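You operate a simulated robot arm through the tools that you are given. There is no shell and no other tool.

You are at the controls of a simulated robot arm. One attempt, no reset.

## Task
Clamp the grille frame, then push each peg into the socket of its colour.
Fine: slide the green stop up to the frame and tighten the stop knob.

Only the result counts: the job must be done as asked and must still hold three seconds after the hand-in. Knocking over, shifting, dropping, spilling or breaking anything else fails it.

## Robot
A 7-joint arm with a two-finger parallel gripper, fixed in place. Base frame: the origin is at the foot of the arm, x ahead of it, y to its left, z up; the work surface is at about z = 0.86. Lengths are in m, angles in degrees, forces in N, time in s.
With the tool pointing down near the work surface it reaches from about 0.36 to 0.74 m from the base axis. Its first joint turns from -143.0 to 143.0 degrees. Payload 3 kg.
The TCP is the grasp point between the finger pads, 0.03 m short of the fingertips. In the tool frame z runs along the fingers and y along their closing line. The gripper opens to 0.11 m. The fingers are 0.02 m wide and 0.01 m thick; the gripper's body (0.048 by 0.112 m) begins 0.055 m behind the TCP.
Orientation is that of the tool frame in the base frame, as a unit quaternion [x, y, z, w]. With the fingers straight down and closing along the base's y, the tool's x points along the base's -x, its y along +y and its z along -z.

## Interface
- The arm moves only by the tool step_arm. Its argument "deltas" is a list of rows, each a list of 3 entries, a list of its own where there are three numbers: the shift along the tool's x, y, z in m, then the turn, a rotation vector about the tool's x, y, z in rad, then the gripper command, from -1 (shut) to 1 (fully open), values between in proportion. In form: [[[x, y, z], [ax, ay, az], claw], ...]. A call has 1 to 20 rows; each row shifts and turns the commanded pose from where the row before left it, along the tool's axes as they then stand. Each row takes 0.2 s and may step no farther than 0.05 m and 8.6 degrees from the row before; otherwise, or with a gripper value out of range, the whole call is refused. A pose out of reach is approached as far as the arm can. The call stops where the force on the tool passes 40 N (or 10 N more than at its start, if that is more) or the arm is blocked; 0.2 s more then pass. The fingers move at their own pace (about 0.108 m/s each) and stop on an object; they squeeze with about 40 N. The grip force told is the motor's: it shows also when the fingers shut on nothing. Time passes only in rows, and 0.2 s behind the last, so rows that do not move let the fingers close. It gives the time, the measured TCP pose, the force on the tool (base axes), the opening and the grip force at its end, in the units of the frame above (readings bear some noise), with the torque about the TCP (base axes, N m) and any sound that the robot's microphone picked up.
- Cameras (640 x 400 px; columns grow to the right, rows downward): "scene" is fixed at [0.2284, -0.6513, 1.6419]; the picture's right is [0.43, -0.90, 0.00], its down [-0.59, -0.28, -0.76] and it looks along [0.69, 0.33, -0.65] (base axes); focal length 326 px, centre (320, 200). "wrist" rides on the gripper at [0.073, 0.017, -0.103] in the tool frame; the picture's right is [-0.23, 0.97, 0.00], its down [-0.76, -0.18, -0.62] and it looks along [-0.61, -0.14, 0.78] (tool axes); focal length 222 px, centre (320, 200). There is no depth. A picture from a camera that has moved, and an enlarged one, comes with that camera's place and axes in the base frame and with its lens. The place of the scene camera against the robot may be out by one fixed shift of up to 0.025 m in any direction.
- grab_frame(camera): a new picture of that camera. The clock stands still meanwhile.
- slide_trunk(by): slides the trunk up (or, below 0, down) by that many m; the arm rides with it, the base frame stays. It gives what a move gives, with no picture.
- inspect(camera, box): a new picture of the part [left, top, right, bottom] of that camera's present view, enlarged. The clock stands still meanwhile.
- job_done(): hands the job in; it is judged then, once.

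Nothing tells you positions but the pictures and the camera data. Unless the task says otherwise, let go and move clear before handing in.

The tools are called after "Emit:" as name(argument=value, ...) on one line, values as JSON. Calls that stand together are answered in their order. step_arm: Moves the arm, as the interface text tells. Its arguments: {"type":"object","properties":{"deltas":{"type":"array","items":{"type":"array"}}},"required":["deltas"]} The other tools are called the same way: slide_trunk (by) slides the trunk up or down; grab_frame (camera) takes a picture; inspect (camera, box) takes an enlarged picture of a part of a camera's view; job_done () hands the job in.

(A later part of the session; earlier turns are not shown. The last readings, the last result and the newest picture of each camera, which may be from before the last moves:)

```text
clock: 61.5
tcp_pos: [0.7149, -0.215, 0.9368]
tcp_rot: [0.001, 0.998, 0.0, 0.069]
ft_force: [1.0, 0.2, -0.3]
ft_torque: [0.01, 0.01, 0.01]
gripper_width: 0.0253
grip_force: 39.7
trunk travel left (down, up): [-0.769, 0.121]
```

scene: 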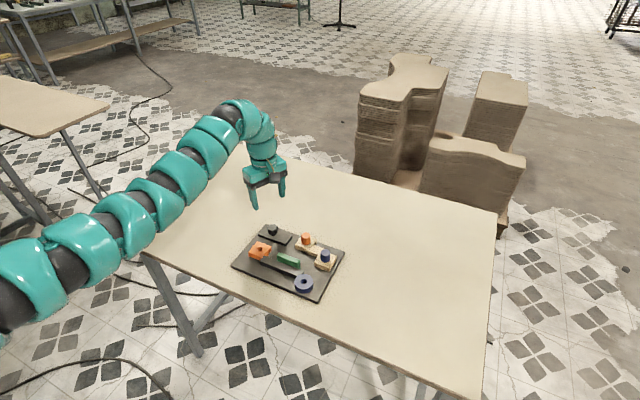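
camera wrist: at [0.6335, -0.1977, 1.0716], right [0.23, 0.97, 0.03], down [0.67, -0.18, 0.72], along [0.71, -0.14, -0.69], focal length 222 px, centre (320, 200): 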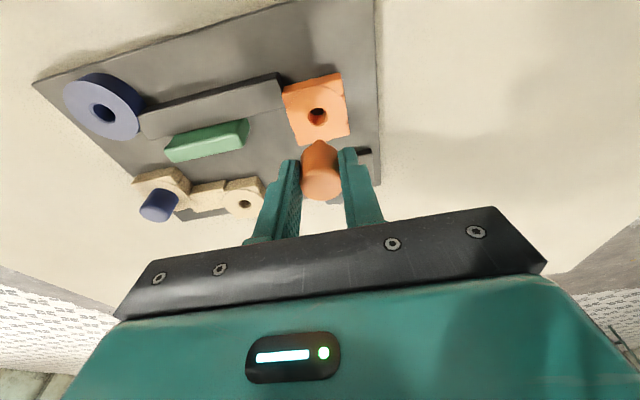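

Emit:
step_arm(deltas=[[[0.0004, 0, 0.003], [0, 0, 0], -1]])

Emit:
step_arm(deltas=[[[0.0004, 0, 0.003], [0, 0, 0], -1]])

Emit:
inspect(camera="scene", box=[240, 220, 290, 270])

Emit:
inspect(camera="wrist", box=[260, 90, 380, 200])

```text
clock: 61.9
tcp_pos: [0.7142, -0.2151, 0.9352]
tcp_rot: [0.0, 0.998, -0.001, 0.07]
ft_force: [0.2, -0.1, -0.7]
ft_torque: [-0.03, 0.0, 0.01]
gripper_width: 0.0254
grip_force: 40.0
trunk travel left (down, up): [-0.769, 0.121]
```

```text
clock: 62.3
tcp_pos: [0.7136, -0.2148, 0.9307]
tcp_rot: [0.001, 0.998, -0.001, 0.068]
ft_force: [0.7, 0.1, -0.6]
ft_torque: [0.01, 0.0, -0.03]
gripper_width: 0.0253
grip_force: 40.1
trunk travel left (down, up): [-0.769, 0.121]
```

```text
8.00 times, centred on (265, 245) of scene
camera zoom: at [0.2284, -0.6513, 1.6419], right [0.43, -0.9, 0.0], down [-0.59, -0.28, -0.76], along [0.69, 0.33, -0.65], focal length 2612 px, centre (760, -160)
```

zoom: 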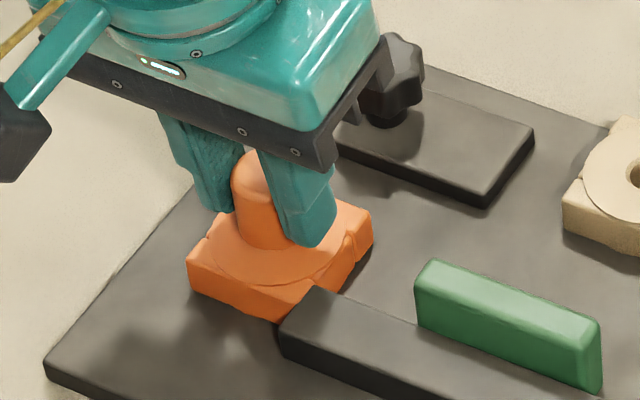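

```text
3.64 times, centred on (320, 145) of wrist
camera zoom: at [0.6289, -0.1971, 1.0224], right [0.23, 0.97, 0.03], down [0.67, -0.18, 0.72], along [0.71, -0.14, -0.69], focal length 808 px, centre (320, 400)
```

zoom: 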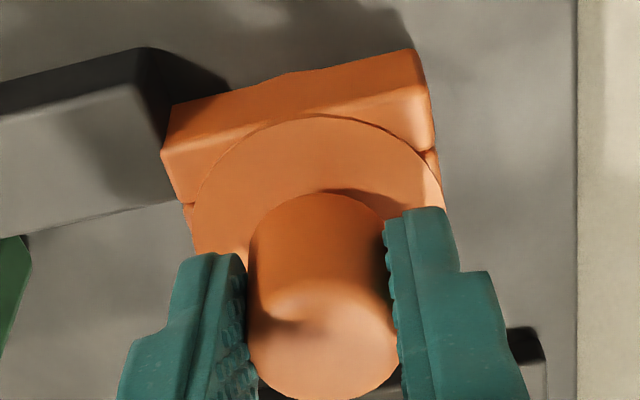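

The shank is entering with no resistance. I'll continue down until it seats.

Emit:
step_arm(deltas=[[[0.0004, 0, 0.003], [0, 0, 0], -1]])

Emit:
step_arm(deltas=[[[0.0003, 0, 0.002], [0, 0, 0], -1]])

Emit:
step_arm(deltas=[[[0.0003, 0, 0.002], [0, 0, 0], -1]])

```text
clock: 62.7
tcp_pos: [0.7148, -0.2144, 0.9286]
tcp_rot: [-0.001, 0.998, 0.0, 0.07]
ft_force: [-0.7, 0.0, 0.4]
ft_torque: [-0.05, 0.04, 0.04]
gripper_width: 0.0255
grip_force: 40.3
trunk travel left (down, up): [-0.769, 0.121]
```

```text
clock: 63.1
tcp_pos: [0.7145, -0.2146, 0.9267]
tcp_rot: [0.0, 0.998, 0.0, 0.069]
ft_force: [0.0, -0.6, -0.6]
ft_torque: [-0.04, 0.02, -0.03]
gripper_width: 0.0255
grip_force: 39.8
trunk travel left (down, up): [-0.769, 0.121]
```

```text
clock: 63.5
tcp_pos: [0.7144, -0.215, 0.9254]
tcp_rot: [0.001, 0.998, -0.001, 0.071]
ft_force: [1.5, -1.7, 10.8]
ft_torque: [0.04, 0.0, -0.01]
gripper_width: 0.0254
grip_force: 40.3
trunk travel left (down, up): [-0.769, 0.121]
```

It made contact at 10.8 N, right about the expected seated height. One small extra push will make sure it's fully home.

Emit:
step_arm(deltas=[[[0.0003, 0, 0.002], [0, 0, 0], -1], [[0, 0, 0], [0, 0, 0], -1]])

Emit:
inspect(camera="scene", box=[240, 220, 290, 270])

Emit:
inspect(camera="wrist", box=[260, 90, 380, 200])

```text
clock: 64.1
tcp_pos: [0.7147, -0.2146, 0.9248]
tcp_rot: [0.001, 0.997, 0.0, 0.071]
ft_force: [6.5, -6.2, 24.4]
ft_torque: [-0.14, -0.2, -0.04]
gripper_width: 0.0256
grip_force: 39.7
trunk travel left (down, up): [-0.769, 0.121]
```

```text
8.00 times, centred on (265, 245) of scene
camera zoom: at [0.2284, -0.6513, 1.6419], right [0.43, -0.9, 0.0], down [-0.59, -0.28, -0.76], along [0.69, 0.33, -0.65], focal length 2612 px, centre (760, -160)
```

zoom: 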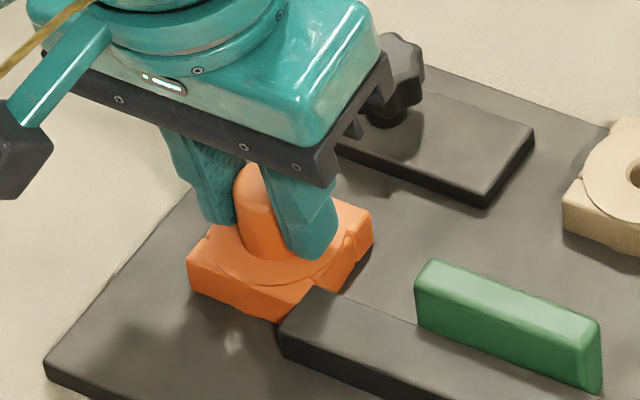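

```text
3.64 times, centred on (320, 145) of wrist
camera zoom: at [0.6282, -0.1969, 1.0153], right [0.23, 0.97, 0.03], down [0.66, -0.18, 0.73], along [0.71, -0.14, -0.69], focal length 808 px, centre (320, 400)
```

zoom: 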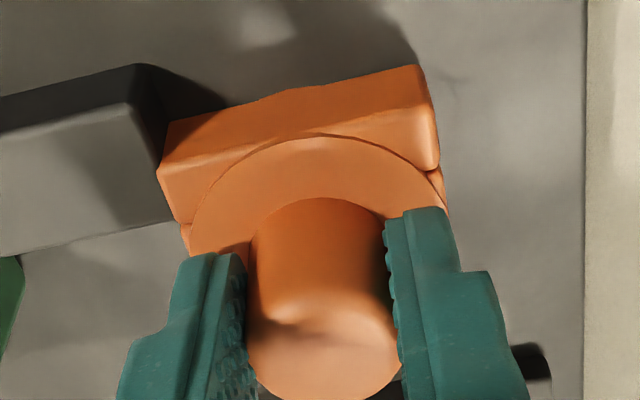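

The orange peg is seated at the matching depth with 24 N of reaction. I'll relax, open, and lift straight up.

Emit:
step_arm(deltas=[[[-0.0003, 0, -0.002], [0, 0, 0], -1], [[0, 0, 0], [0, 0, 0], -0.1], [[0, 0, 0], [0, 0, 0], 0], [[-0.0007, 0, -0.005], [0, 0, 0], 0], [[-0.0028, 0, -0.02], [0, 0, 0], 0], [[-0.0042, 0, -0.03], [0, 0, 0], 0], [[-0.0042, 0, -0.03], [0, 0, 0], 0], [[0, 0, 0], [0, 0, 0], 0]])

Emit:
grab_frame(camera="wrist")

Emit:
inspect(camera="scene", box=[230, 215, 350, 305])

```text
clock: 65.9
tcp_pos: [0.7152, -0.2144, 1.0098]
tcp_rot: [0.001, 0.998, 0.001, 0.069]
ft_force: [-0.3, 0.7, 1.2]
ft_torque: [0.04, -0.01, 0.01]
gripper_width: 0.0551
grip_force: 0.1
trunk travel left (down, up): [-0.769, 0.121]
```

```text
taken
camera wrist: at [0.6292, -0.1964, 1.1015], right [0.23, 0.97, 0.03], down [0.67, -0.18, 0.72], along [0.71, -0.14, -0.69], focal length 222 px, centre (320, 200)
```

wrist: 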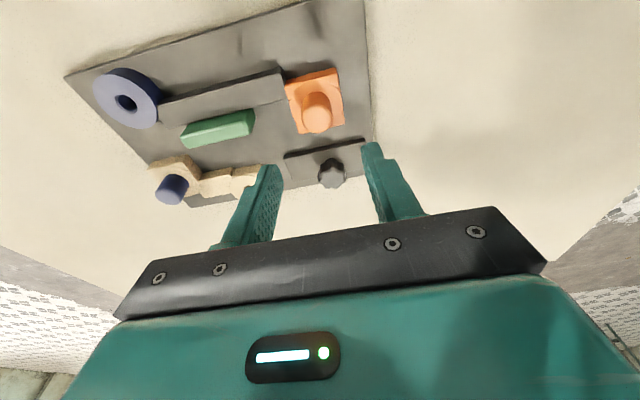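

```text
4.44 times, centred on (290, 260) of scene
camera zoom: at [0.2284, -0.6513, 1.6419], right [0.43, -0.9, 0.0], down [-0.59, -0.28, -0.76], along [0.69, 0.33, -0.65], focal length 1451 px, centre (453, -67)
```

zoom: 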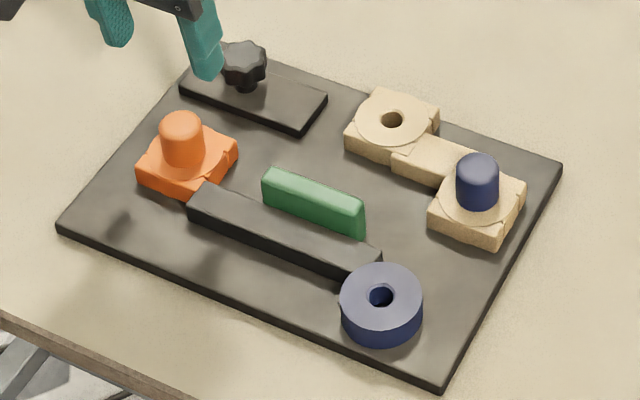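

The orange peg is in. Next is the blue peg: I'll move over toward it and take a close view.

Emit:
step_arm(deltas=[[[-0.008, -0.037, 0.0011], [0, 0, 0], 0], [[-0.008, -0.037, 0.0011], [0, 0, 0], 0], [[-0.008, -0.037, 0.0011], [0, 0, 0], 0], [[-0.008, -0.037, 0.0011], [0, 0, 0], 0], [[-0.008, -0.037, 0.0011], [0, 0, 0], 0], [[0, 0, 0], [0, 0, 0], 0]])

Emit:
slide_trunk(by=-0.03)

Emit:
grab_frame(camera="wrist")

Emit:
inspect(camera="wrist", box=[256, 80, 384, 180])

```text
clock: 67.3
tcp_pos: [0.7558, -0.3997, 1.0101]
tcp_rot: [0.0, 0.998, -0.001, 0.07]
ft_force: [-0.2, 0.6, 0.3]
ft_torque: [0.0, 0.01, 0.02]
gripper_width: 0.0551
grip_force: 0.0
trunk travel left (down, up): [-0.769, 0.121]
```

```text
clock: 68.1
tcp_pos: [0.7547, -0.3986, 0.9805]
tcp_rot: [0.0, 0.998, 0.0, 0.069]
ft_force: [0.2, 0.6, 0.1]
ft_torque: [-0.01, 0.0, 0.01]
gripper_width: 0.0549
grip_force: 0.0
trunk travel left (down, up): [-0.739, 0.151]
```

```text
taken
camera wrist: at [0.6695, -0.3811, 1.071], right [0.23, 0.97, 0.03], down [0.67, -0.18, 0.72], along [0.71, -0.14, -0.69], focal length 222 px, centre (320, 200)
```

wrist: 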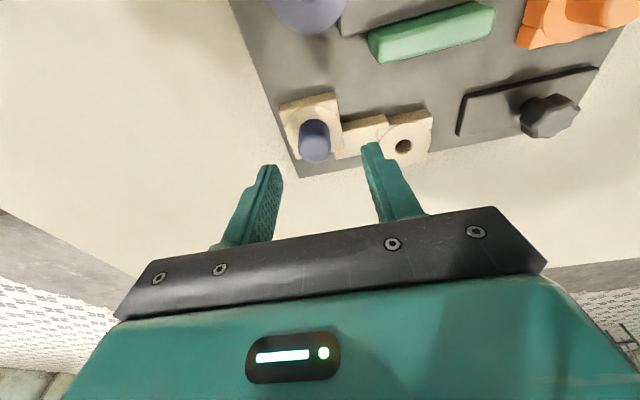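

```text
4.00 times, centred on (320, 130) of wrist
camera zoom: at [0.6695, -0.3811, 1.071], right [0.23, 0.97, 0.03], down [0.67, -0.18, 0.72], along [0.71, -0.14, -0.69], focal length 888 px, centre (320, 480)
```

zoom: 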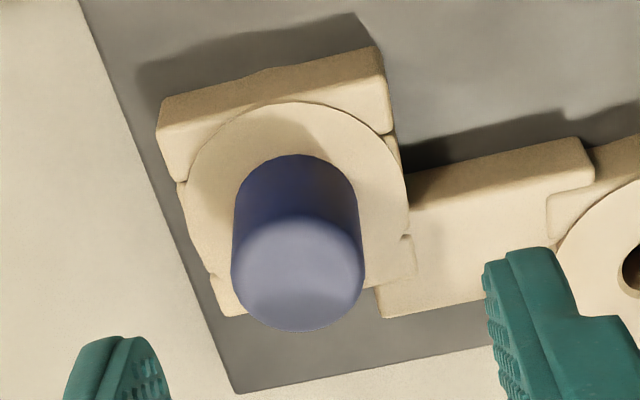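

The blue peg axis is at about (0.7705, -0.404). I'll raise the arm while moving over it, then lower the trunk to the same arm configuration I used for the orange peg.

Emit:
step_arm(deltas=[[[-0.0084, -0.0021, -0.0325], [0, 0, 0], 0], [[-0.0084, -0.0021, -0.0325], [0, 0, 0], 0], [[-0.0083, -0.002, -0.0324], [0, 0, 0], 0], [[0, 0, 0], [0, 0, 0], 0]])

Emit:
slide_trunk(by=-0.12)

Emit:
inspect(camera="wrist", box=[256, 100, 384, 200])

Emit:
inspect(camera="scene", box=[280, 210, 360, 290])

```text
clock: 69.1
tcp_pos: [0.7685, -0.4066, 1.0789]
tcp_rot: [0.0, 0.998, 0.0, 0.069]
ft_force: [-0.1, 0.0, -0.1]
ft_torque: [-0.02, -0.01, 0.0]
gripper_width: 0.0549
grip_force: 0.2
trunk travel left (down, up): [-0.739, 0.151]
```

```text
clock: 70.6
tcp_pos: [0.7677, -0.4053, 0.9595]
tcp_rot: [0.001, 0.998, 0.0, 0.068]
ft_force: [-0.7, 0.7, 0.2]
ft_torque: [-0.01, 0.01, 0.0]
gripper_width: 0.0552
grip_force: 0.0
trunk travel left (down, up): [-0.619, 0.271]
```

```text
4.00 times, centred on (320, 150) of wrist
camera zoom: at [0.6816, -0.3874, 1.0501], right [0.23, 0.97, 0.03], down [0.67, -0.18, 0.72], along [0.71, -0.14, -0.69], focal length 888 px, centre (320, 400)
```

zoom: 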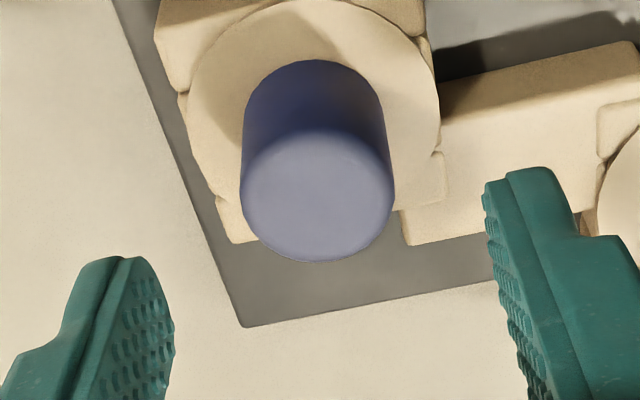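

```text
5.00 times, centred on (320, 250) of scene
camera zoom: at [0.2284, -0.6513, 1.6419], right [0.43, -0.9, 0.0], down [-0.59, -0.28, -0.76], along [0.69, 0.33, -0.65], focal length 1632 px, centre (320, -50)
```

zoom: 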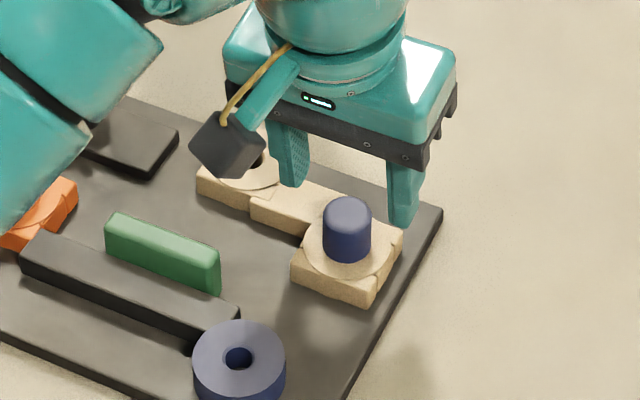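

The blue peg is centred as planned. I'll descend vertically to grasp height.

Emit:
step_arm(deltas=[[[0.0017, 0, 0.012], [0, 0, 0], 0], [[0.0017, 0, 0.012], [0, 0, 0], 0], [[0.0014, 0, 0.0102], [0, 0, 0], 0], [[0, 0, 0], [0, 0, 0], 0]])

Emit:
inspect(camera="wrist", box=[230, 110, 390, 220])

Emit:
inspect(camera="scene", box=[280, 210, 360, 290])

```text
clock: 71.6
tcp_pos: [0.7674, -0.406, 0.9246]
tcp_rot: [0.001, 0.998, 0.0, 0.069]
ft_force: [0.7, 0.6, -0.1]
ft_torque: [-0.03, 0.03, 0.0]
gripper_width: 0.0553
grip_force: 0.1
trunk travel left (down, up): [-0.619, 0.271]
```

```text
3.64 times, centred on (310, 165) of wrist
camera zoom: at [0.6814, -0.3874, 1.0153], right [0.23, 0.97, 0.03], down [0.67, -0.18, 0.72], along [0.71, -0.14, -0.69], focal length 808 px, centre (356, 327)
```

zoom: 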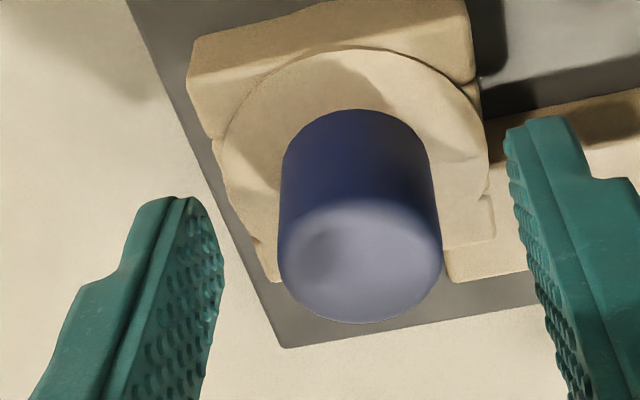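

```text
5.00 times, centred on (320, 250) of scene
camera zoom: at [0.2284, -0.6513, 1.6419], right [0.43, -0.9, 0.0], down [-0.59, -0.28, -0.76], along [0.69, 0.33, -0.65], focal length 1632 px, centre (320, -50)
```

zoom: 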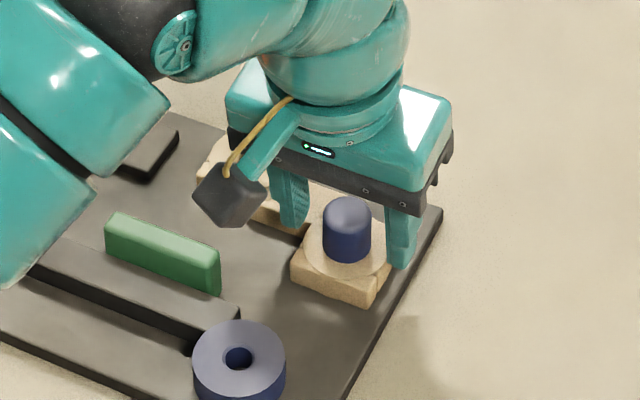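

The peg is between the pads and clear of the holder. I'll close on it, then lift 15 mm first.

Emit:
step_arm(deltas=[[[0, 0, 0], [0, 0, 0], -0.3], [[0, 0, 0], [0, 0, 0], -0.7], [[0, 0, 0], [0, 0, 0], -1], [[0, 0, 0], [0, 0, 0], -1]])

Emit:
inspect(camera="wrist", box=[230, 110, 390, 220])

Emit:
step_arm(deltas=[[[-0.0007, 0, -0.005], [0, 0, 0], -1], [[-0.0007, 0, -0.005], [0, 0, 0], -1], [[-0.0007, 0, -0.005], [0, 0, 0], -1]])

```text
clock: 72.6
tcp_pos: [0.7677, -0.4066, 0.9238]
tcp_rot: [0.001, 0.998, -0.001, 0.069]
ft_force: [0.3, 0.3, 0.0]
ft_torque: [-0.02, 0.0, 0.02]
gripper_width: 0.0254
grip_force: 40.0
trunk travel left (down, up): [-0.619, 0.271]
```

```text
3.64 times, centred on (310, 165) of wrist
camera zoom: at [0.6814, -0.3874, 1.0152], right [0.23, 0.97, 0.03], down [0.67, -0.18, 0.72], along [0.71, -0.14, -0.69], focal length 808 px, centre (356, 327)
```

zoom: 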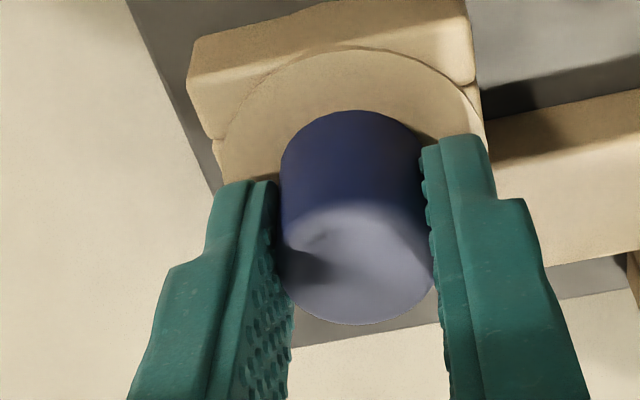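

```text
clock: 73.4
tcp_pos: [0.7665, -0.406, 0.9401]
tcp_rot: [0.001, 0.998, 0.0, 0.068]
ft_force: [0.2, 0.4, -0.3]
ft_torque: [-0.02, 0.04, -0.02]
gripper_width: 0.0252
grip_force: 40.6
trunk travel left (down, up): [-0.619, 0.271]
```

The peg is lifting cleanly. I'll continue up to the reference height and record where the holder hole appears.

Emit:
step_arm(deltas=[[[-0.0014, 0, -0.01], [0, 0, 0], -1], [[-0.0014, 0, -0.01], [0, 0, 0], -1], [[-0.0014, 0, -0.01], [0, 0, 0], -1], [[-0.0014, 0, -0.0105], [0, 0, 0], -1], [[0, 0, 0], [0, 0, 0], -1]])

Emit:
inspect(camera="wrist", box=[270, 100, 370, 220])

Emit:
inspect(camera="scene", box=[300, 210, 350, 270])

```text
clock: 74.6
tcp_pos: [0.7673, -0.4057, 0.9807]
tcp_rot: [0.001, 0.998, 0.0, 0.069]
ft_force: [-0.1, -0.2, -0.4]
ft_torque: [0.0, -0.01, 0.03]
gripper_width: 0.0254
grip_force: 39.7
trunk travel left (down, up): [-0.619, 0.271]
```

```text
3.33 times, centred on (320, 160) of wrist
camera zoom: at [0.6818, -0.3879, 1.0717], right [0.23, 0.97, 0.03], down [0.67, -0.18, 0.72], along [0.71, -0.14, -0.69], focal length 740 px, centre (320, 333)
```

zoom: 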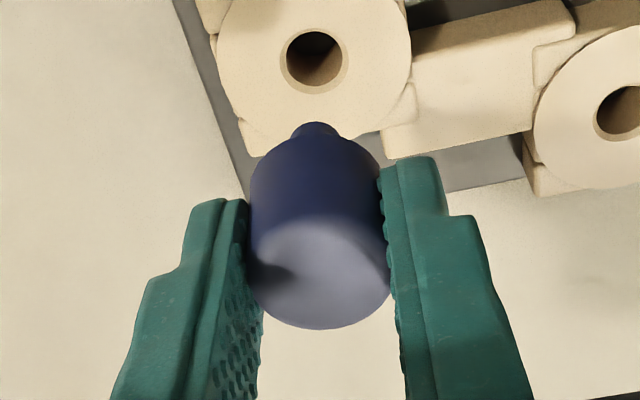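

```text
6.67 times, centred on (325, 240) of scene
camera zoom: at [0.2284, -0.6513, 1.6419], right [0.43, -0.9, 0.0], down [-0.59, -0.28, -0.76], along [0.69, 0.33, -0.65], focal length 2176 px, centre (287, -67)
```

zoom: 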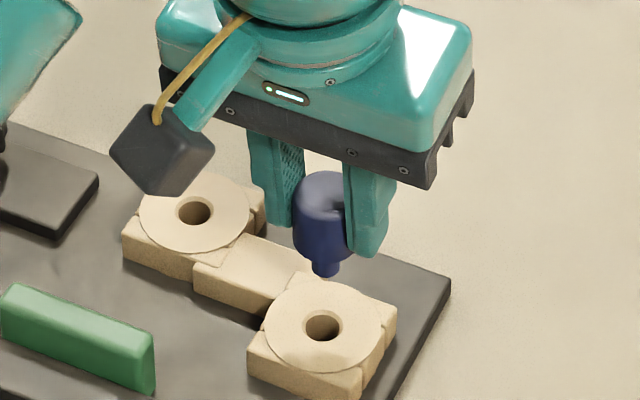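

The blue peg is out and vertical. I'll raise the trunk and carry it toward the blue socket at about (0.675, -0.384).

Emit:
slide_trunk(by=0.15)

Emit:
step_arm(deltas=[[[0.0272, 0.00525, 0.0215], [0, 0, 0], -1], [[0.0272, 0.00525, 0.0215], [0, 0, 0], -1], [[0.0272, 0.00525, 0.0215], [0, 0, 0], -1], [[0.0272, 0.00525, 0.0215], [0, 0, 0], -1], [[0, 0, 0], [0, 0, 0], -1]])

Emit:
grab_frame(camera="wrist")

```text
clock: 76.3
tcp_pos: [0.7668, -0.4058, 1.1298]
tcp_rot: [0.001, 0.998, 0.0, 0.068]
ft_force: [-0.5, -0.4, 0.2]
ft_torque: [0.01, 0.01, 0.01]
gripper_width: 0.0254
grip_force: 39.8
trunk travel left (down, up): [-0.769, 0.121]
```

```text
clock: 77.5
tcp_pos: [0.6722, -0.385, 1.0305]
tcp_rot: [0.0, 0.998, 0.0, 0.068]
ft_force: [-0.2, -0.8, -0.6]
ft_torque: [0.02, -0.05, 0.02]
gripper_width: 0.0257
grip_force: 39.7
trunk travel left (down, up): [-0.769, 0.121]
```

```text
taken
camera wrist: at [0.5868, -0.3658, 1.1207], right [0.23, 0.97, 0.03], down [0.67, -0.18, 0.72], along [0.71, -0.14, -0.69], focal length 222 px, centre (320, 200)
```

wrist: 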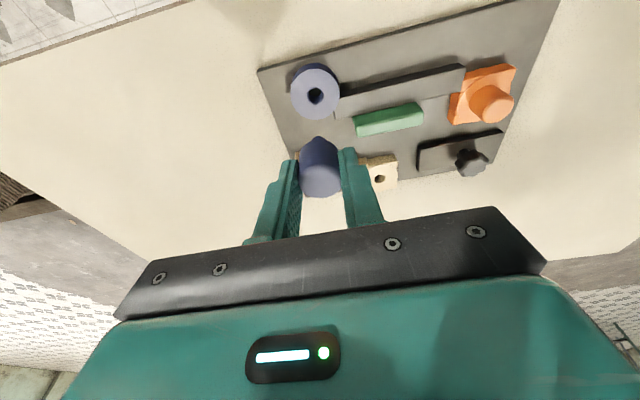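

Reach is fine here. I'll descend to the reference height and compare the socket hole with the reference.

Emit:
step_arm(deltas=[[[0.0034, 0, 0.0245], [0, 0, 0], -1], [[0.0034, 0, 0.0245], [0, 0, 0], -1], [[0, 0, 0], [0, 0, 0], -1]])

Emit:
inspect(camera="wrist", box=[270, 100, 370, 220])

Emit:
inspect(camera="scene", box=[280, 230, 330, 300])

```text
clock: 78.3
tcp_pos: [0.6709, -0.3841, 0.9804]
tcp_rot: [0.0, 0.998, 0.0, 0.069]
ft_force: [-0.4, 0.9, -0.2]
ft_torque: [-0.01, 0.02, -0.03]
gripper_width: 0.0254
grip_force: 39.9
trunk travel left (down, up): [-0.769, 0.121]
```

```text
3.33 times, centred on (320, 160) of wrist
camera zoom: at [0.5856, -0.3662, 1.0716], right [0.23, 0.97, 0.03], down [0.67, -0.18, 0.72], along [0.71, -0.14, -0.69], focal length 740 px, centre (320, 333)
```

zoom: 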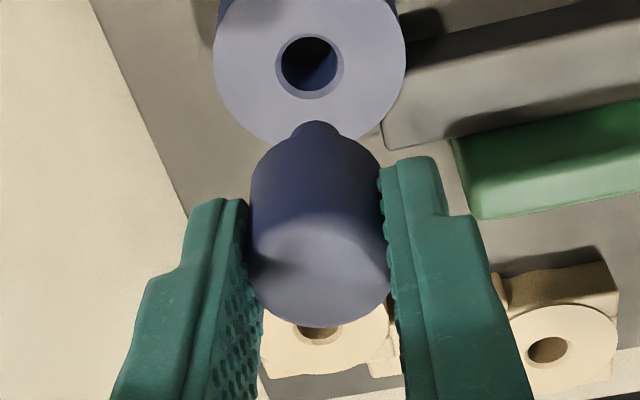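

```text
5.71 times, centred on (305, 265) of scene
camera zoom: at [0.2284, -0.6513, 1.6419], right [0.43, -0.9, 0.0], down [-0.59, -0.28, -0.76], along [0.69, 0.33, -0.65], focal length 1865 px, centre (406, -171)
```

zoom: 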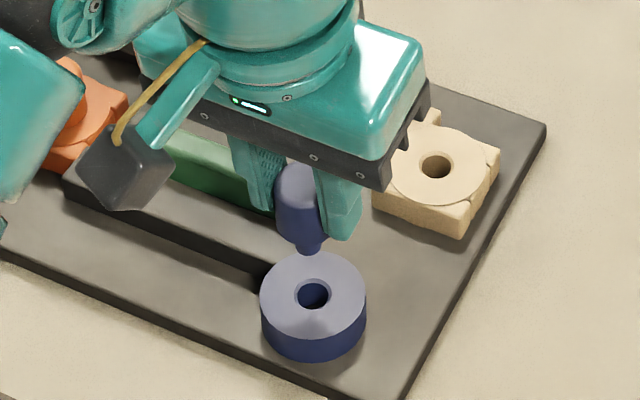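

The offset is tiny, +1 mm in x and -1 mm in y. I'll correct it and lower until the shank tip is just above the socket.

Emit:
step_arm(deltas=[[[-0.001, -0.001, 0.0001], [0, 0, 0], -1], [[0.00165, 0, 0.0119], [0, 0, 0], -1], [[0.00165, 0, 0.0119], [0, 0, 0], -1], [[0.0013, 0, 0.0089], [0, 0, 0], -1], [[0, 0, 0], [0, 0, 0], -1]])

Emit:
inspect(camera="wrist", box=[260, 90, 380, 200])

Emit:
inspect(camera="scene", box=[280, 250, 330, 300])

```text
clock: 79.5
tcp_pos: [0.6726, -0.3863, 0.9492]
tcp_rot: [0.001, 0.998, 0.0, 0.069]
ft_force: [-0.1, -0.2, 0.0]
ft_torque: [0.0, 0.01, 0.04]
gripper_width: 0.0254
grip_force: 40.8
trunk travel left (down, up): [-0.769, 0.121]
```

```text
3.64 times, centred on (320, 145) of wrist
camera zoom: at [0.5866, -0.368, 1.0394], right [0.23, 0.97, 0.03], down [0.67, -0.18, 0.72], along [0.71, -0.14, -0.69], focal length 808 px, centre (320, 400)
```

zoom: 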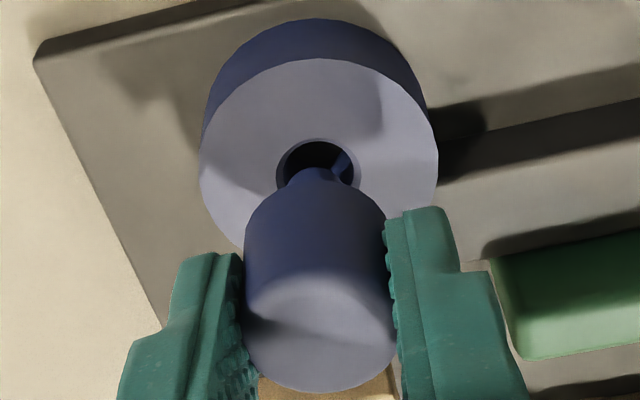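

```text
8.00 times, centred on (305, 275) of scene
camera zoom: at [0.2284, -0.6513, 1.6419], right [0.43, -0.9, 0.0], down [-0.59, -0.28, -0.76], along [0.69, 0.33, -0.65], focal length 2612 px, centre (440, -400)
```

zoom: 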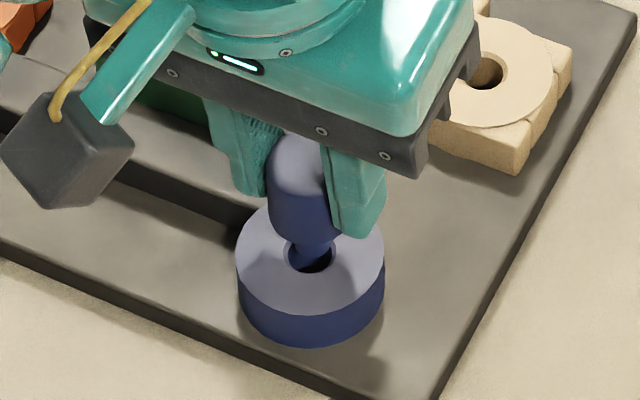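

The shank is about 1 mm off in y relative to the hole. I'll trim +0.9 mm and start inserting slowly.

Emit:
step_arm(deltas=[[[0, 0.0009, 0], [0, 0, 0], -1], [[0.0004, 0, 0.003], [0, 0, 0], -1]])

Emit:
inspect(camera="wrist", box=[260, 90, 380, 200])

Emit:
inspect(camera="scene", box=[280, 250, 330, 300])

```text
clock: 80.1
tcp_pos: [0.6733, -0.3849, 0.945]
tcp_rot: [0.002, 0.998, -0.001, 0.069]
ft_force: [-0.4, 0.4, -0.8]
ft_torque: [0.0, 0.02, 0.04]
gripper_width: 0.0255
grip_force: 39.5
trunk travel left (down, up): [-0.769, 0.121]
```

```text
3.64 times, centred on (320, 145) of wrist
camera zoom: at [0.5869, -0.3673, 1.0366], right [0.23, 0.97, 0.03], down [0.67, -0.18, 0.72], along [0.71, -0.14, -0.69], focal length 808 px, centre (320, 400)
```

zoom: 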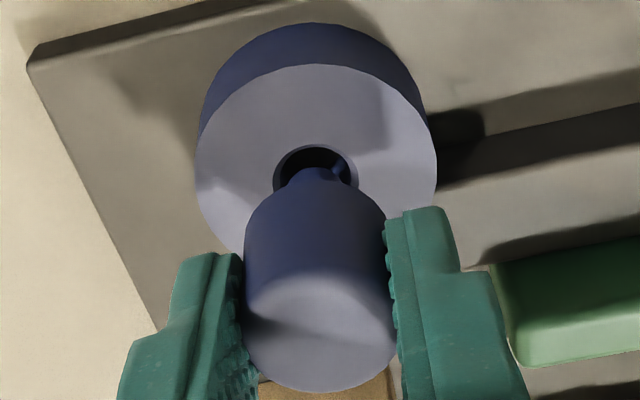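

```text
8.00 times, centred on (305, 275) of scene
camera zoom: at [0.2284, -0.6513, 1.6419], right [0.43, -0.9, 0.0], down [-0.59, -0.28, -0.76], along [0.69, 0.33, -0.65], focal length 2612 px, centre (440, -400)
```

zoom: 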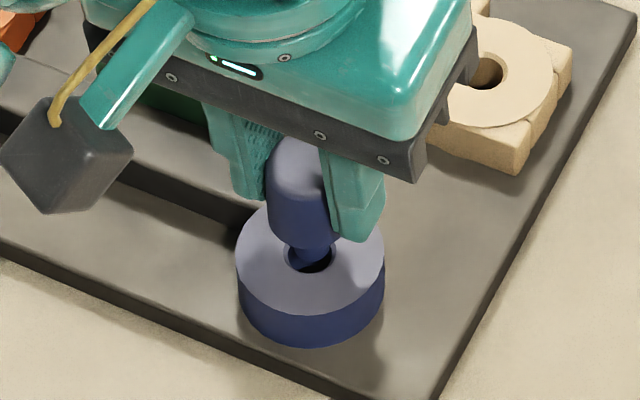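

Alignment looks good in both views. I'll continue the insertion in small steps.

Emit:
step_arm(deltas=[[[0.0004, 0, 0.003], [0, 0, 0], -1]])

Emit:
step_arm(deltas=[[[0.0004, 0, 0.003], [0, 0, 0], -1]])

Emit:
step_arm(deltas=[[[0.0004, 0, 0.003], [0, 0, 0], -1]])

Emit:
inspect(camera="scene", box=[280, 250, 330, 300])

```text
clock: 80.5
tcp_pos: [0.6721, -0.385, 0.9406]
tcp_rot: [0.001, 0.998, 0.001, 0.069]
ft_force: [0.6, -0.6, -0.5]
ft_torque: [0.01, -0.03, 0.01]
gripper_width: 0.0255
grip_force: 40.5
trunk travel left (down, up): [-0.769, 0.121]
```

```text
clock: 80.9
tcp_pos: [0.6731, -0.3854, 0.939]
tcp_rot: [0.001, 0.998, -0.001, 0.069]
ft_force: [0.4, -0.4, -0.5]
ft_torque: [0.04, -0.02, 0.0]
gripper_width: 0.0255
grip_force: 39.7
trunk travel left (down, up): [-0.769, 0.121]
```

```text
clock: 81.3
tcp_pos: [0.6723, -0.386, 0.9354]
tcp_rot: [0.001, 0.998, -0.001, 0.068]
ft_force: [0.3, -0.8, 0.2]
ft_torque: [-0.02, -0.03, -0.01]
gripper_width: 0.0256
grip_force: 39.8
trunk travel left (down, up): [-0.769, 0.121]
```

```text
8.00 times, centred on (305, 275) of scene
camera zoom: at [0.2284, -0.6513, 1.6419], right [0.43, -0.9, 0.0], down [-0.59, -0.28, -0.76], along [0.69, 0.33, -0.65], focal length 2612 px, centre (440, -400)
```

zoom: 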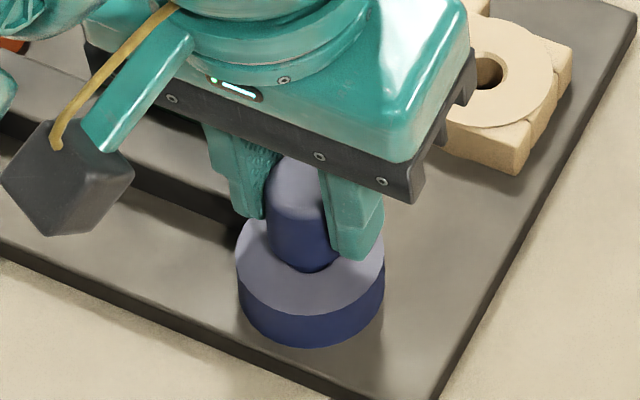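

The shank is going in freely. I'll continue until it seats.

Emit:
step_arm(deltas=[[[0.0004, 0, 0.003], [0, 0, 0], -1]])

Emit:
step_arm(deltas=[[[0.0004, 0, 0.003], [0, 0, 0], -1]])

Emit:
step_arm(deltas=[[[0.0003, 0, 0.002], [0, 0, 0], -1]])

Emit:
step_arm(deltas=[[[0.0003, 0, 0.002], [0, 0, 0], -1]])

```text
clock: 81.7
tcp_pos: [0.6731, -0.3843, 0.9328]
tcp_rot: [0.0, 0.998, 0.001, 0.069]
ft_force: [0.1, 0.9, -0.2]
ft_torque: [-0.01, 0.01, 0.01]
gripper_width: 0.0255
grip_force: 39.5
trunk travel left (down, up): [-0.769, 0.121]
```

```text
clock: 82.1
tcp_pos: [0.6723, -0.3864, 0.9301]
tcp_rot: [0.001, 0.998, 0.0, 0.07]
ft_force: [-0.2, 0.3, 0.4]
ft_torque: [0.03, -0.02, -0.01]
gripper_width: 0.0256
grip_force: 40.2
trunk travel left (down, up): [-0.769, 0.121]
```

```text
clock: 82.5
tcp_pos: [0.6731, -0.3846, 0.9281]
tcp_rot: [0.0, 0.998, 0.0, 0.068]
ft_force: [0.8, 0.3, 0.1]
ft_torque: [0.01, -0.02, 0.01]
gripper_width: 0.0254
grip_force: 40.4
trunk travel left (down, up): [-0.769, 0.121]
```

```text
clock: 82.9
tcp_pos: [0.6725, -0.3853, 0.9262]
tcp_rot: [0.0, 0.998, 0.0, 0.069]
ft_force: [-0.6, 1.5, 1.8]
ft_torque: [0.07, 0.03, 0.05]
gripper_width: 0.0253
grip_force: 39.7
trunk travel left (down, up): [-0.769, 0.121]
```

Emit:
step_arm(deltas=[[[0.0003, 0, 0.002], [0, 0, 0], -1]])

Emit:
step_arm(deltas=[[[0.0002, 0, 0.0015], [0, 0, 0], -1], [[0, 0, 0], [0, 0, 0], -1]])

Emit:
inspect(camera="scene", box=[280, 250, 330, 300])

Emit:
inspect(camera="wrist", box=[260, 90, 380, 200])

```text
clock: 83.3
tcp_pos: [0.6723, -0.3854, 0.9258]
tcp_rot: [0.001, 0.997, -0.001, 0.071]
ft_force: [-1.1, -1.0, 14.2]
ft_torque: [-0.04, 0.1, -0.01]
gripper_width: 0.0255
grip_force: 39.5
trunk travel left (down, up): [-0.769, 0.121]
```

```text
clock: 83.9
tcp_pos: [0.6731, -0.3859, 0.925]
tcp_rot: [0.001, 0.997, -0.001, 0.071]
ft_force: [4.5, -4.6, 23.7]
ft_torque: [-0.08, -0.13, -0.04]
gripper_width: 0.0258
grip_force: 39.9
trunk travel left (down, up): [-0.769, 0.121]
```

```text
8.00 times, centred on (305, 275) of scene
camera zoom: at [0.2284, -0.6513, 1.6419], right [0.43, -0.9, 0.0], down [-0.59, -0.28, -0.76], along [0.69, 0.33, -0.65], focal length 2612 px, centre (440, -400)
```

zoom: 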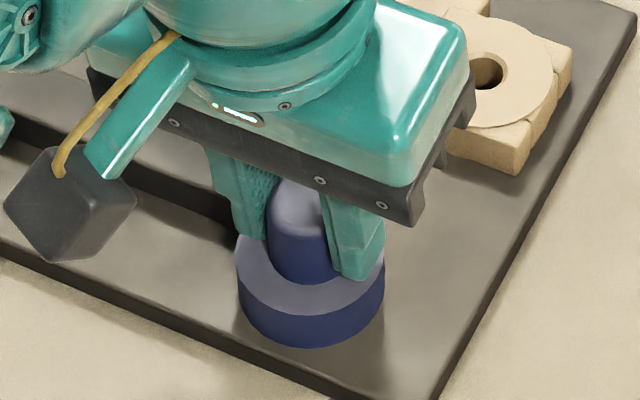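

```text
3.64 times, centred on (320, 145) of wrist
camera zoom: at [0.5864, -0.3667, 1.0151], right [0.23, 0.97, 0.03], down [0.67, -0.18, 0.73], along [0.71, -0.14, -0.69], focal length 808 px, centre (320, 400)
```

zoom: 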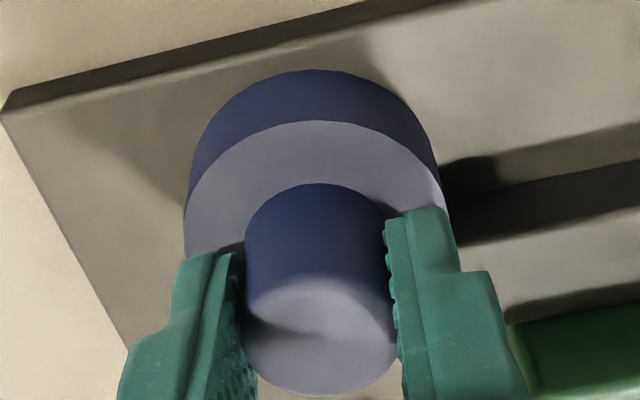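

The blue peg is fully seated with a 24 N reaction. I'll relax, open and lift clear.

Emit:
step_arm(deltas=[[[-0.0003, 0, -0.002], [0, 0, 0], -1], [[0, 0, 0], [0, 0, 0], -0.1], [[0, 0, 0], [0, 0, 0], -0.05], [[-0.0007, 0, -0.005], [0, 0, 0], -0.05], [[-0.0028, 0, -0.02], [0, 0, 0], -0.05], [[-0.0042, 0, -0.03], [0, 0, 0], 0], [[-0.0055, 0, -0.04], [0, 0, 0], 0], [[-0.0055, 0, -0.04], [0, 0, 0], 0], [[0, 0, 0], [0, 0, 0], 0]])

Emit:
grab_frame(camera="scene")

Emit:
inspect(camera="scene", box=[230, 215, 350, 305])

Emit:
grab_frame(camera="wrist")

```text
clock: 85.9
tcp_pos: [0.6797, -0.3884, 1.0551]
tcp_rot: [0.001, 0.998, 0.0, 0.07]
ft_force: [0.0, 0.6, 0.2]
ft_torque: [-0.02, 0.0, -0.01]
gripper_width: 0.0551
grip_force: 0.0
out of reach, approached as far as the arm can: row 8
trunk travel left (down, up): [-0.769, 0.121]
```

```text
taken
```

scene: 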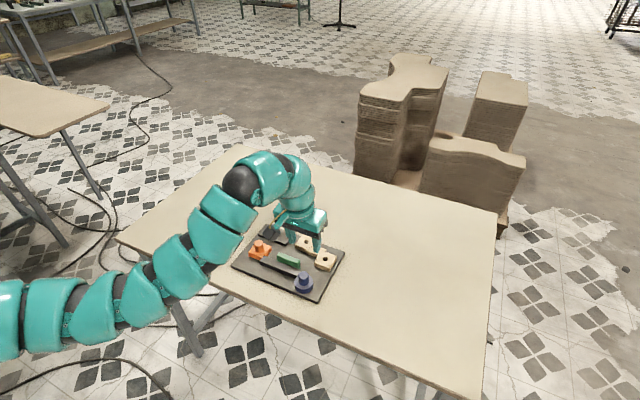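

```text
4.44 times, centred on (290, 260) of scene
camera zoom: at [0.2284, -0.6513, 1.6419], right [0.43, -0.9, 0.0], down [-0.59, -0.28, -0.76], along [0.69, 0.33, -0.65], focal length 1451 px, centre (453, -67)
```

zoom: 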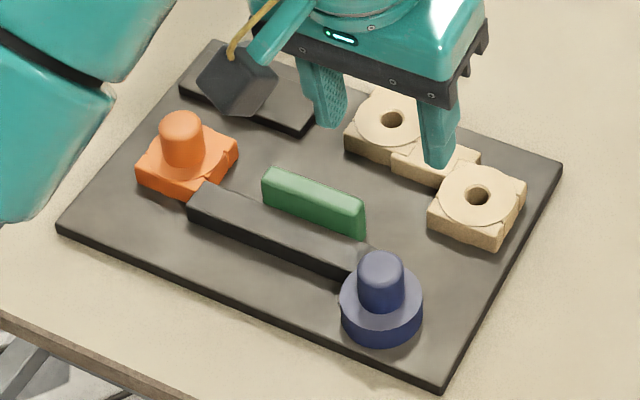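

```text
taken
camera wrist: at [0.5944, -0.3703, 1.1444], right [0.23, 0.97, 0.03], down [0.67, -0.18, 0.72], along [0.71, -0.14, -0.69], focal length 222 px, centre (320, 200)
```

wrist: 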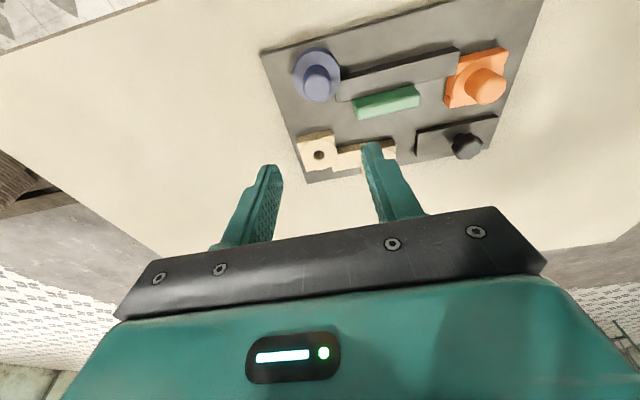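

Both pegs are in their sockets. I'll raise the trunk to clear the area and inspect each item closely.

Emit:
slide_trunk(by=0.1)

Emit:
inspect(camera="scene", box=[240, 230, 300, 275])

Emit:
inspect(camera="scene", box=[270, 245, 340, 300])

Emit:
grab_frame(camera="wrist")

```text
clock: 87.3
tcp_pos: [0.6813, -0.3876, 1.1532]
tcp_rot: [0.0, 0.998, 0.001, 0.07]
ft_force: [-0.3, 0.2, -0.2]
ft_torque: [-0.02, 0.0, -0.01]
gripper_width: 0.0549
grip_force: 0.0
trunk travel left (down, up): [-0.869, 0.021]
```

```text
8.89 times, centred on (270, 252) of scene
camera zoom: at [0.2284, -0.6513, 1.6419], right [0.43, -0.9, 0.0], down [-0.59, -0.28, -0.76], along [0.69, 0.33, -0.65], focal length 2902 px, centre (764, -267)
```

zoom: 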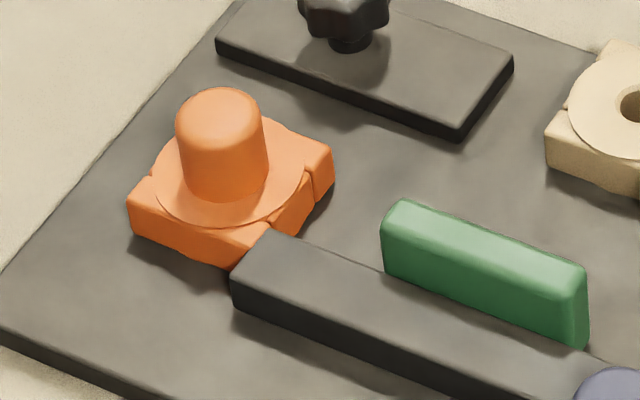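

```text
7.27 times, centred on (305, 272) of scene
camera zoom: at [0.2284, -0.6513, 1.6419], right [0.43, -0.9, 0.0], down [-0.59, -0.28, -0.76], along [0.69, 0.33, -0.65], focal length 2374 px, centre (429, -327)
```

zoom: 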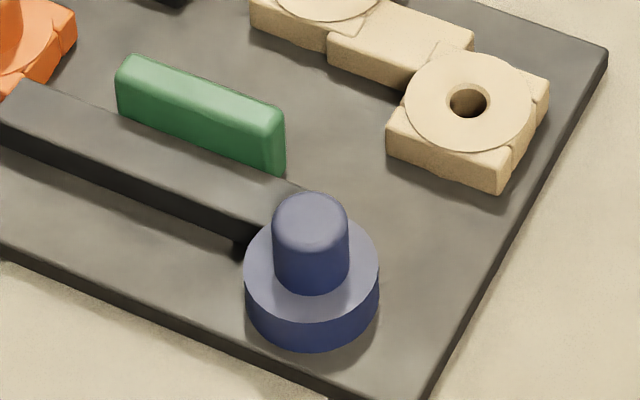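

```text
taken
camera wrist: at [0.5947, -0.3701, 1.2441], right [0.23, 0.97, 0.03], down [0.67, -0.18, 0.72], along [0.71, -0.14, -0.69], focal length 222 px, centre (320, 200)
```

wrist: 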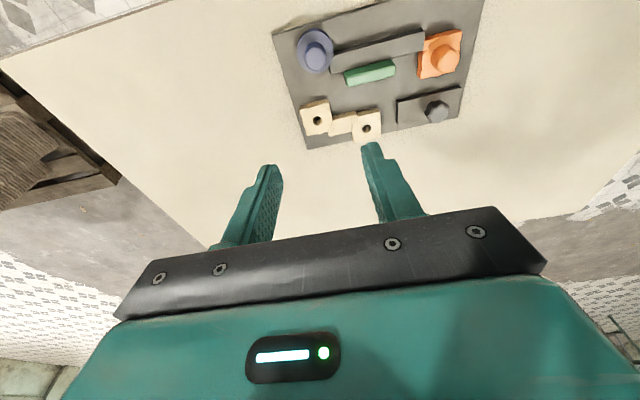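

Everything looks right. As a last check I want to see the stop/bar joint from straight above, so I'll level the tool and move so the joint appears at the top of the wrist view.

Emit:
step_arm(deltas=[[[0, 0, 0], [0, 0.07, 0], 0], [[0, 0, 0], [0, 0.07, 0], 0], [[-0.02, 0.015, 0], [0, 0, 0], 0], [[-0.02, 0.015, 0], [0, 0, 0], 0], [[-0.02, 0.015, 0], [0, 0, 0], 0], [[0, 0, 0], [0, 0, 0], 0]])

Emit:
slide_trunk(by=-0.1)

Emit:
step_arm(deltas=[[[-0.02, 0.005, 0], [0, 0, 0], 0], [[-0.02, 0.005, 0], [0, 0, 0], 0], [[0, 0, 0], [0, 0, 0], 0]])

Emit:
grab_frame(camera="wrist")

```text
clock: 88.7
tcp_pos: [0.7402, -0.3431, 1.1531]
tcp_rot: [0.001, 1.0, 0.0, -0.001]
ft_force: [-0.1, 0.5, 0.2]
ft_torque: [0.02, -0.01, 0.0]
gripper_width: 0.0551
grip_force: 0.1
trunk travel left (down, up): [-0.869, 0.021]
```

```text
clock: 90.0
tcp_pos: [0.742, -0.3424, 1.0533]
tcp_rot: [0.001, 1.0, 0.0, -0.002]
ft_force: [0.8, -0.4, 0.2]
ft_torque: [-0.02, 0.0, 0.0]
gripper_width: 0.0552
grip_force: 0.0
trunk travel left (down, up): [-0.769, 0.121]
```

```text
clock: 90.8
tcp_pos: [0.7809, -0.3332, 1.0535]
tcp_rot: [0.002, 1.0, -0.001, 0.0]
ft_force: [-0.3, -0.2, -1.2]
ft_torque: [-0.02, 0.01, -0.02]
gripper_width: 0.055
grip_force: 0.0
trunk travel left (down, up): [-0.769, 0.121]
```

```text
taken
camera wrist: at [0.7089, -0.3152, 1.1552], right [0.23, 0.97, 0.0], down [0.76, -0.18, 0.62], along [0.61, -0.14, -0.78], focal length 222 px, centre (320, 200)
```

wrist: 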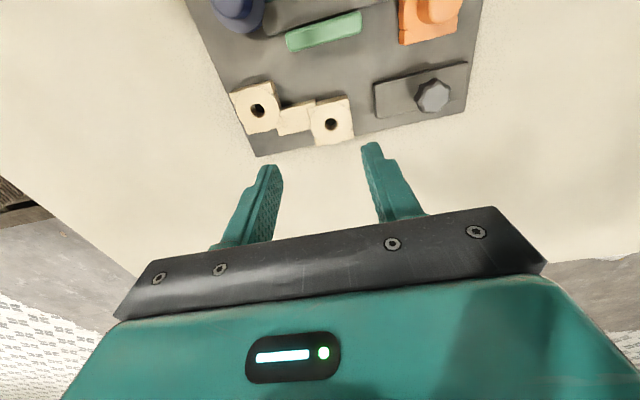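

Emit:
inspect(camera="wrist", box=[270, 0, 390, 70])

Emit:
inspect(camera="wrist", box=[270, 10, 310, 60])

Emit:
inspect(camera="wrist", box=[340, 0, 390, 50])

```text
5.33 times, centred on (330, 35) of wrist
camera zoom: at [0.7089, -0.3152, 1.1552], right [0.23, 0.97, 0.0], down [0.76, -0.18, 0.62], along [0.61, -0.14, -0.78], focal length 1185 px, centre (267, 1080)
```

zoom: 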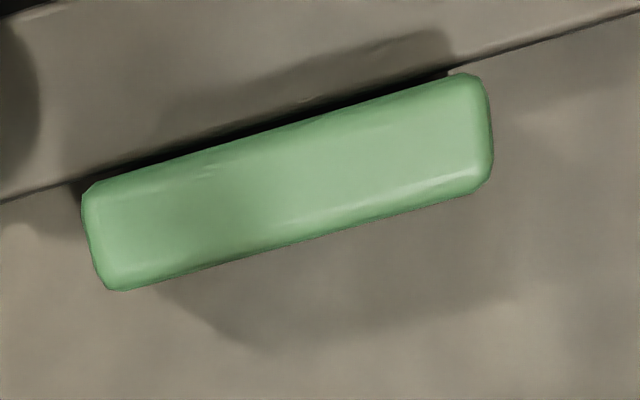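

```text
8.00 times, centred on (290, 35) of wrist
camera zoom: at [0.7089, -0.3152, 1.1552], right [0.23, 0.97, 0.0], down [0.76, -0.18, 0.62], along [0.61, -0.14, -0.78], focal length 1777 px, centre (560, 1520)
```

zoom: 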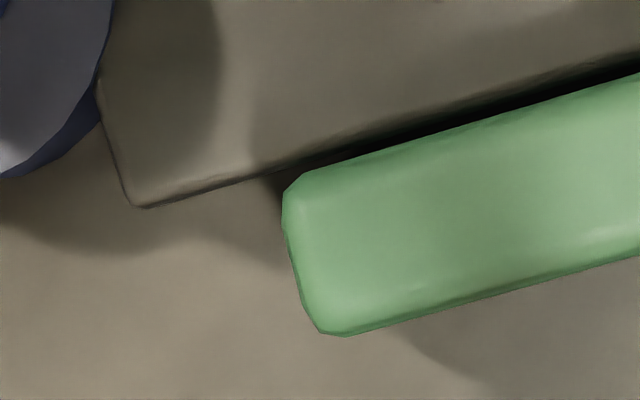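

```text
8.00 times, centred on (365, 25) of wrist
camera zoom: at [0.7089, -0.3152, 1.1552], right [0.23, 0.97, 0.0], down [0.76, -0.18, 0.62], along [0.61, -0.14, -0.78], focal length 1777 px, centre (-40, 1600)
```

zoom: 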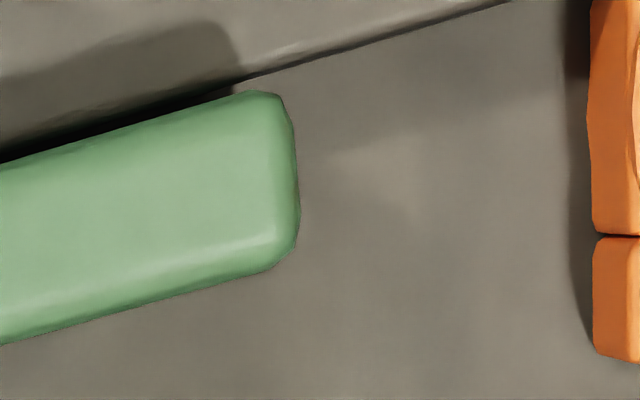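

Emit:
inspect(camera="wrist", box=[346, 8, 366, 20])

Emit:
inspect(camera="wrist", box=[276, 26, 296, 40])

Emit:
inspect(camera="wrist", box=[310, 14, 335, 32])

```text
16.00 times, centred on (356, 14) of wrist
camera zoom: at [0.7089, -0.3152, 1.1552], right [0.23, 0.97, 0.0], down [0.76, -0.18, 0.62], along [0.61, -0.14, -0.78], focal length 3554 px, centre (-256, 3176)
```

zoom: 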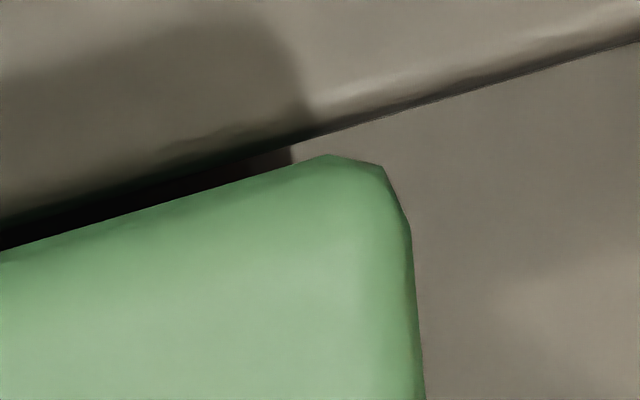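

```text
16.00 times, centred on (286, 33) of wrist
camera zoom: at [0.7089, -0.3152, 1.1552], right [0.23, 0.97, 0.0], down [0.76, -0.18, 0.62], along [0.61, -0.14, -0.78], focal length 3554 px, centre (864, 2872)
```

zoom: 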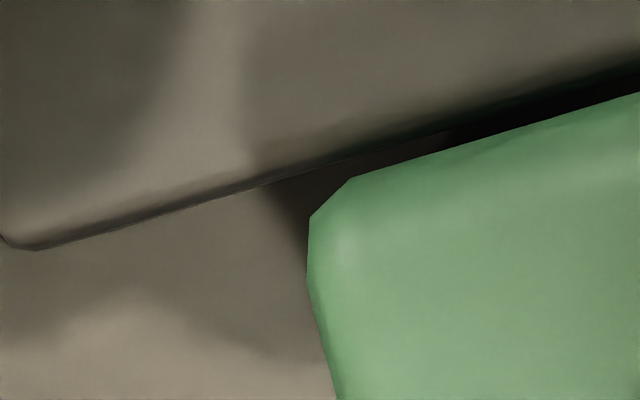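

```text
16.00 times, centred on (322, 23) of wrist
camera zoom: at [0.7089, -0.3152, 1.1552], right [0.23, 0.97, 0.0], down [0.76, -0.18, 0.62], along [0.61, -0.14, -0.78], focal length 3554 px, centre (280, 3032)
```

zoom: 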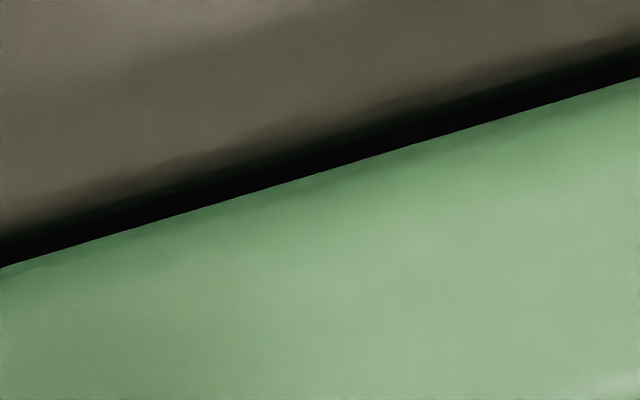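

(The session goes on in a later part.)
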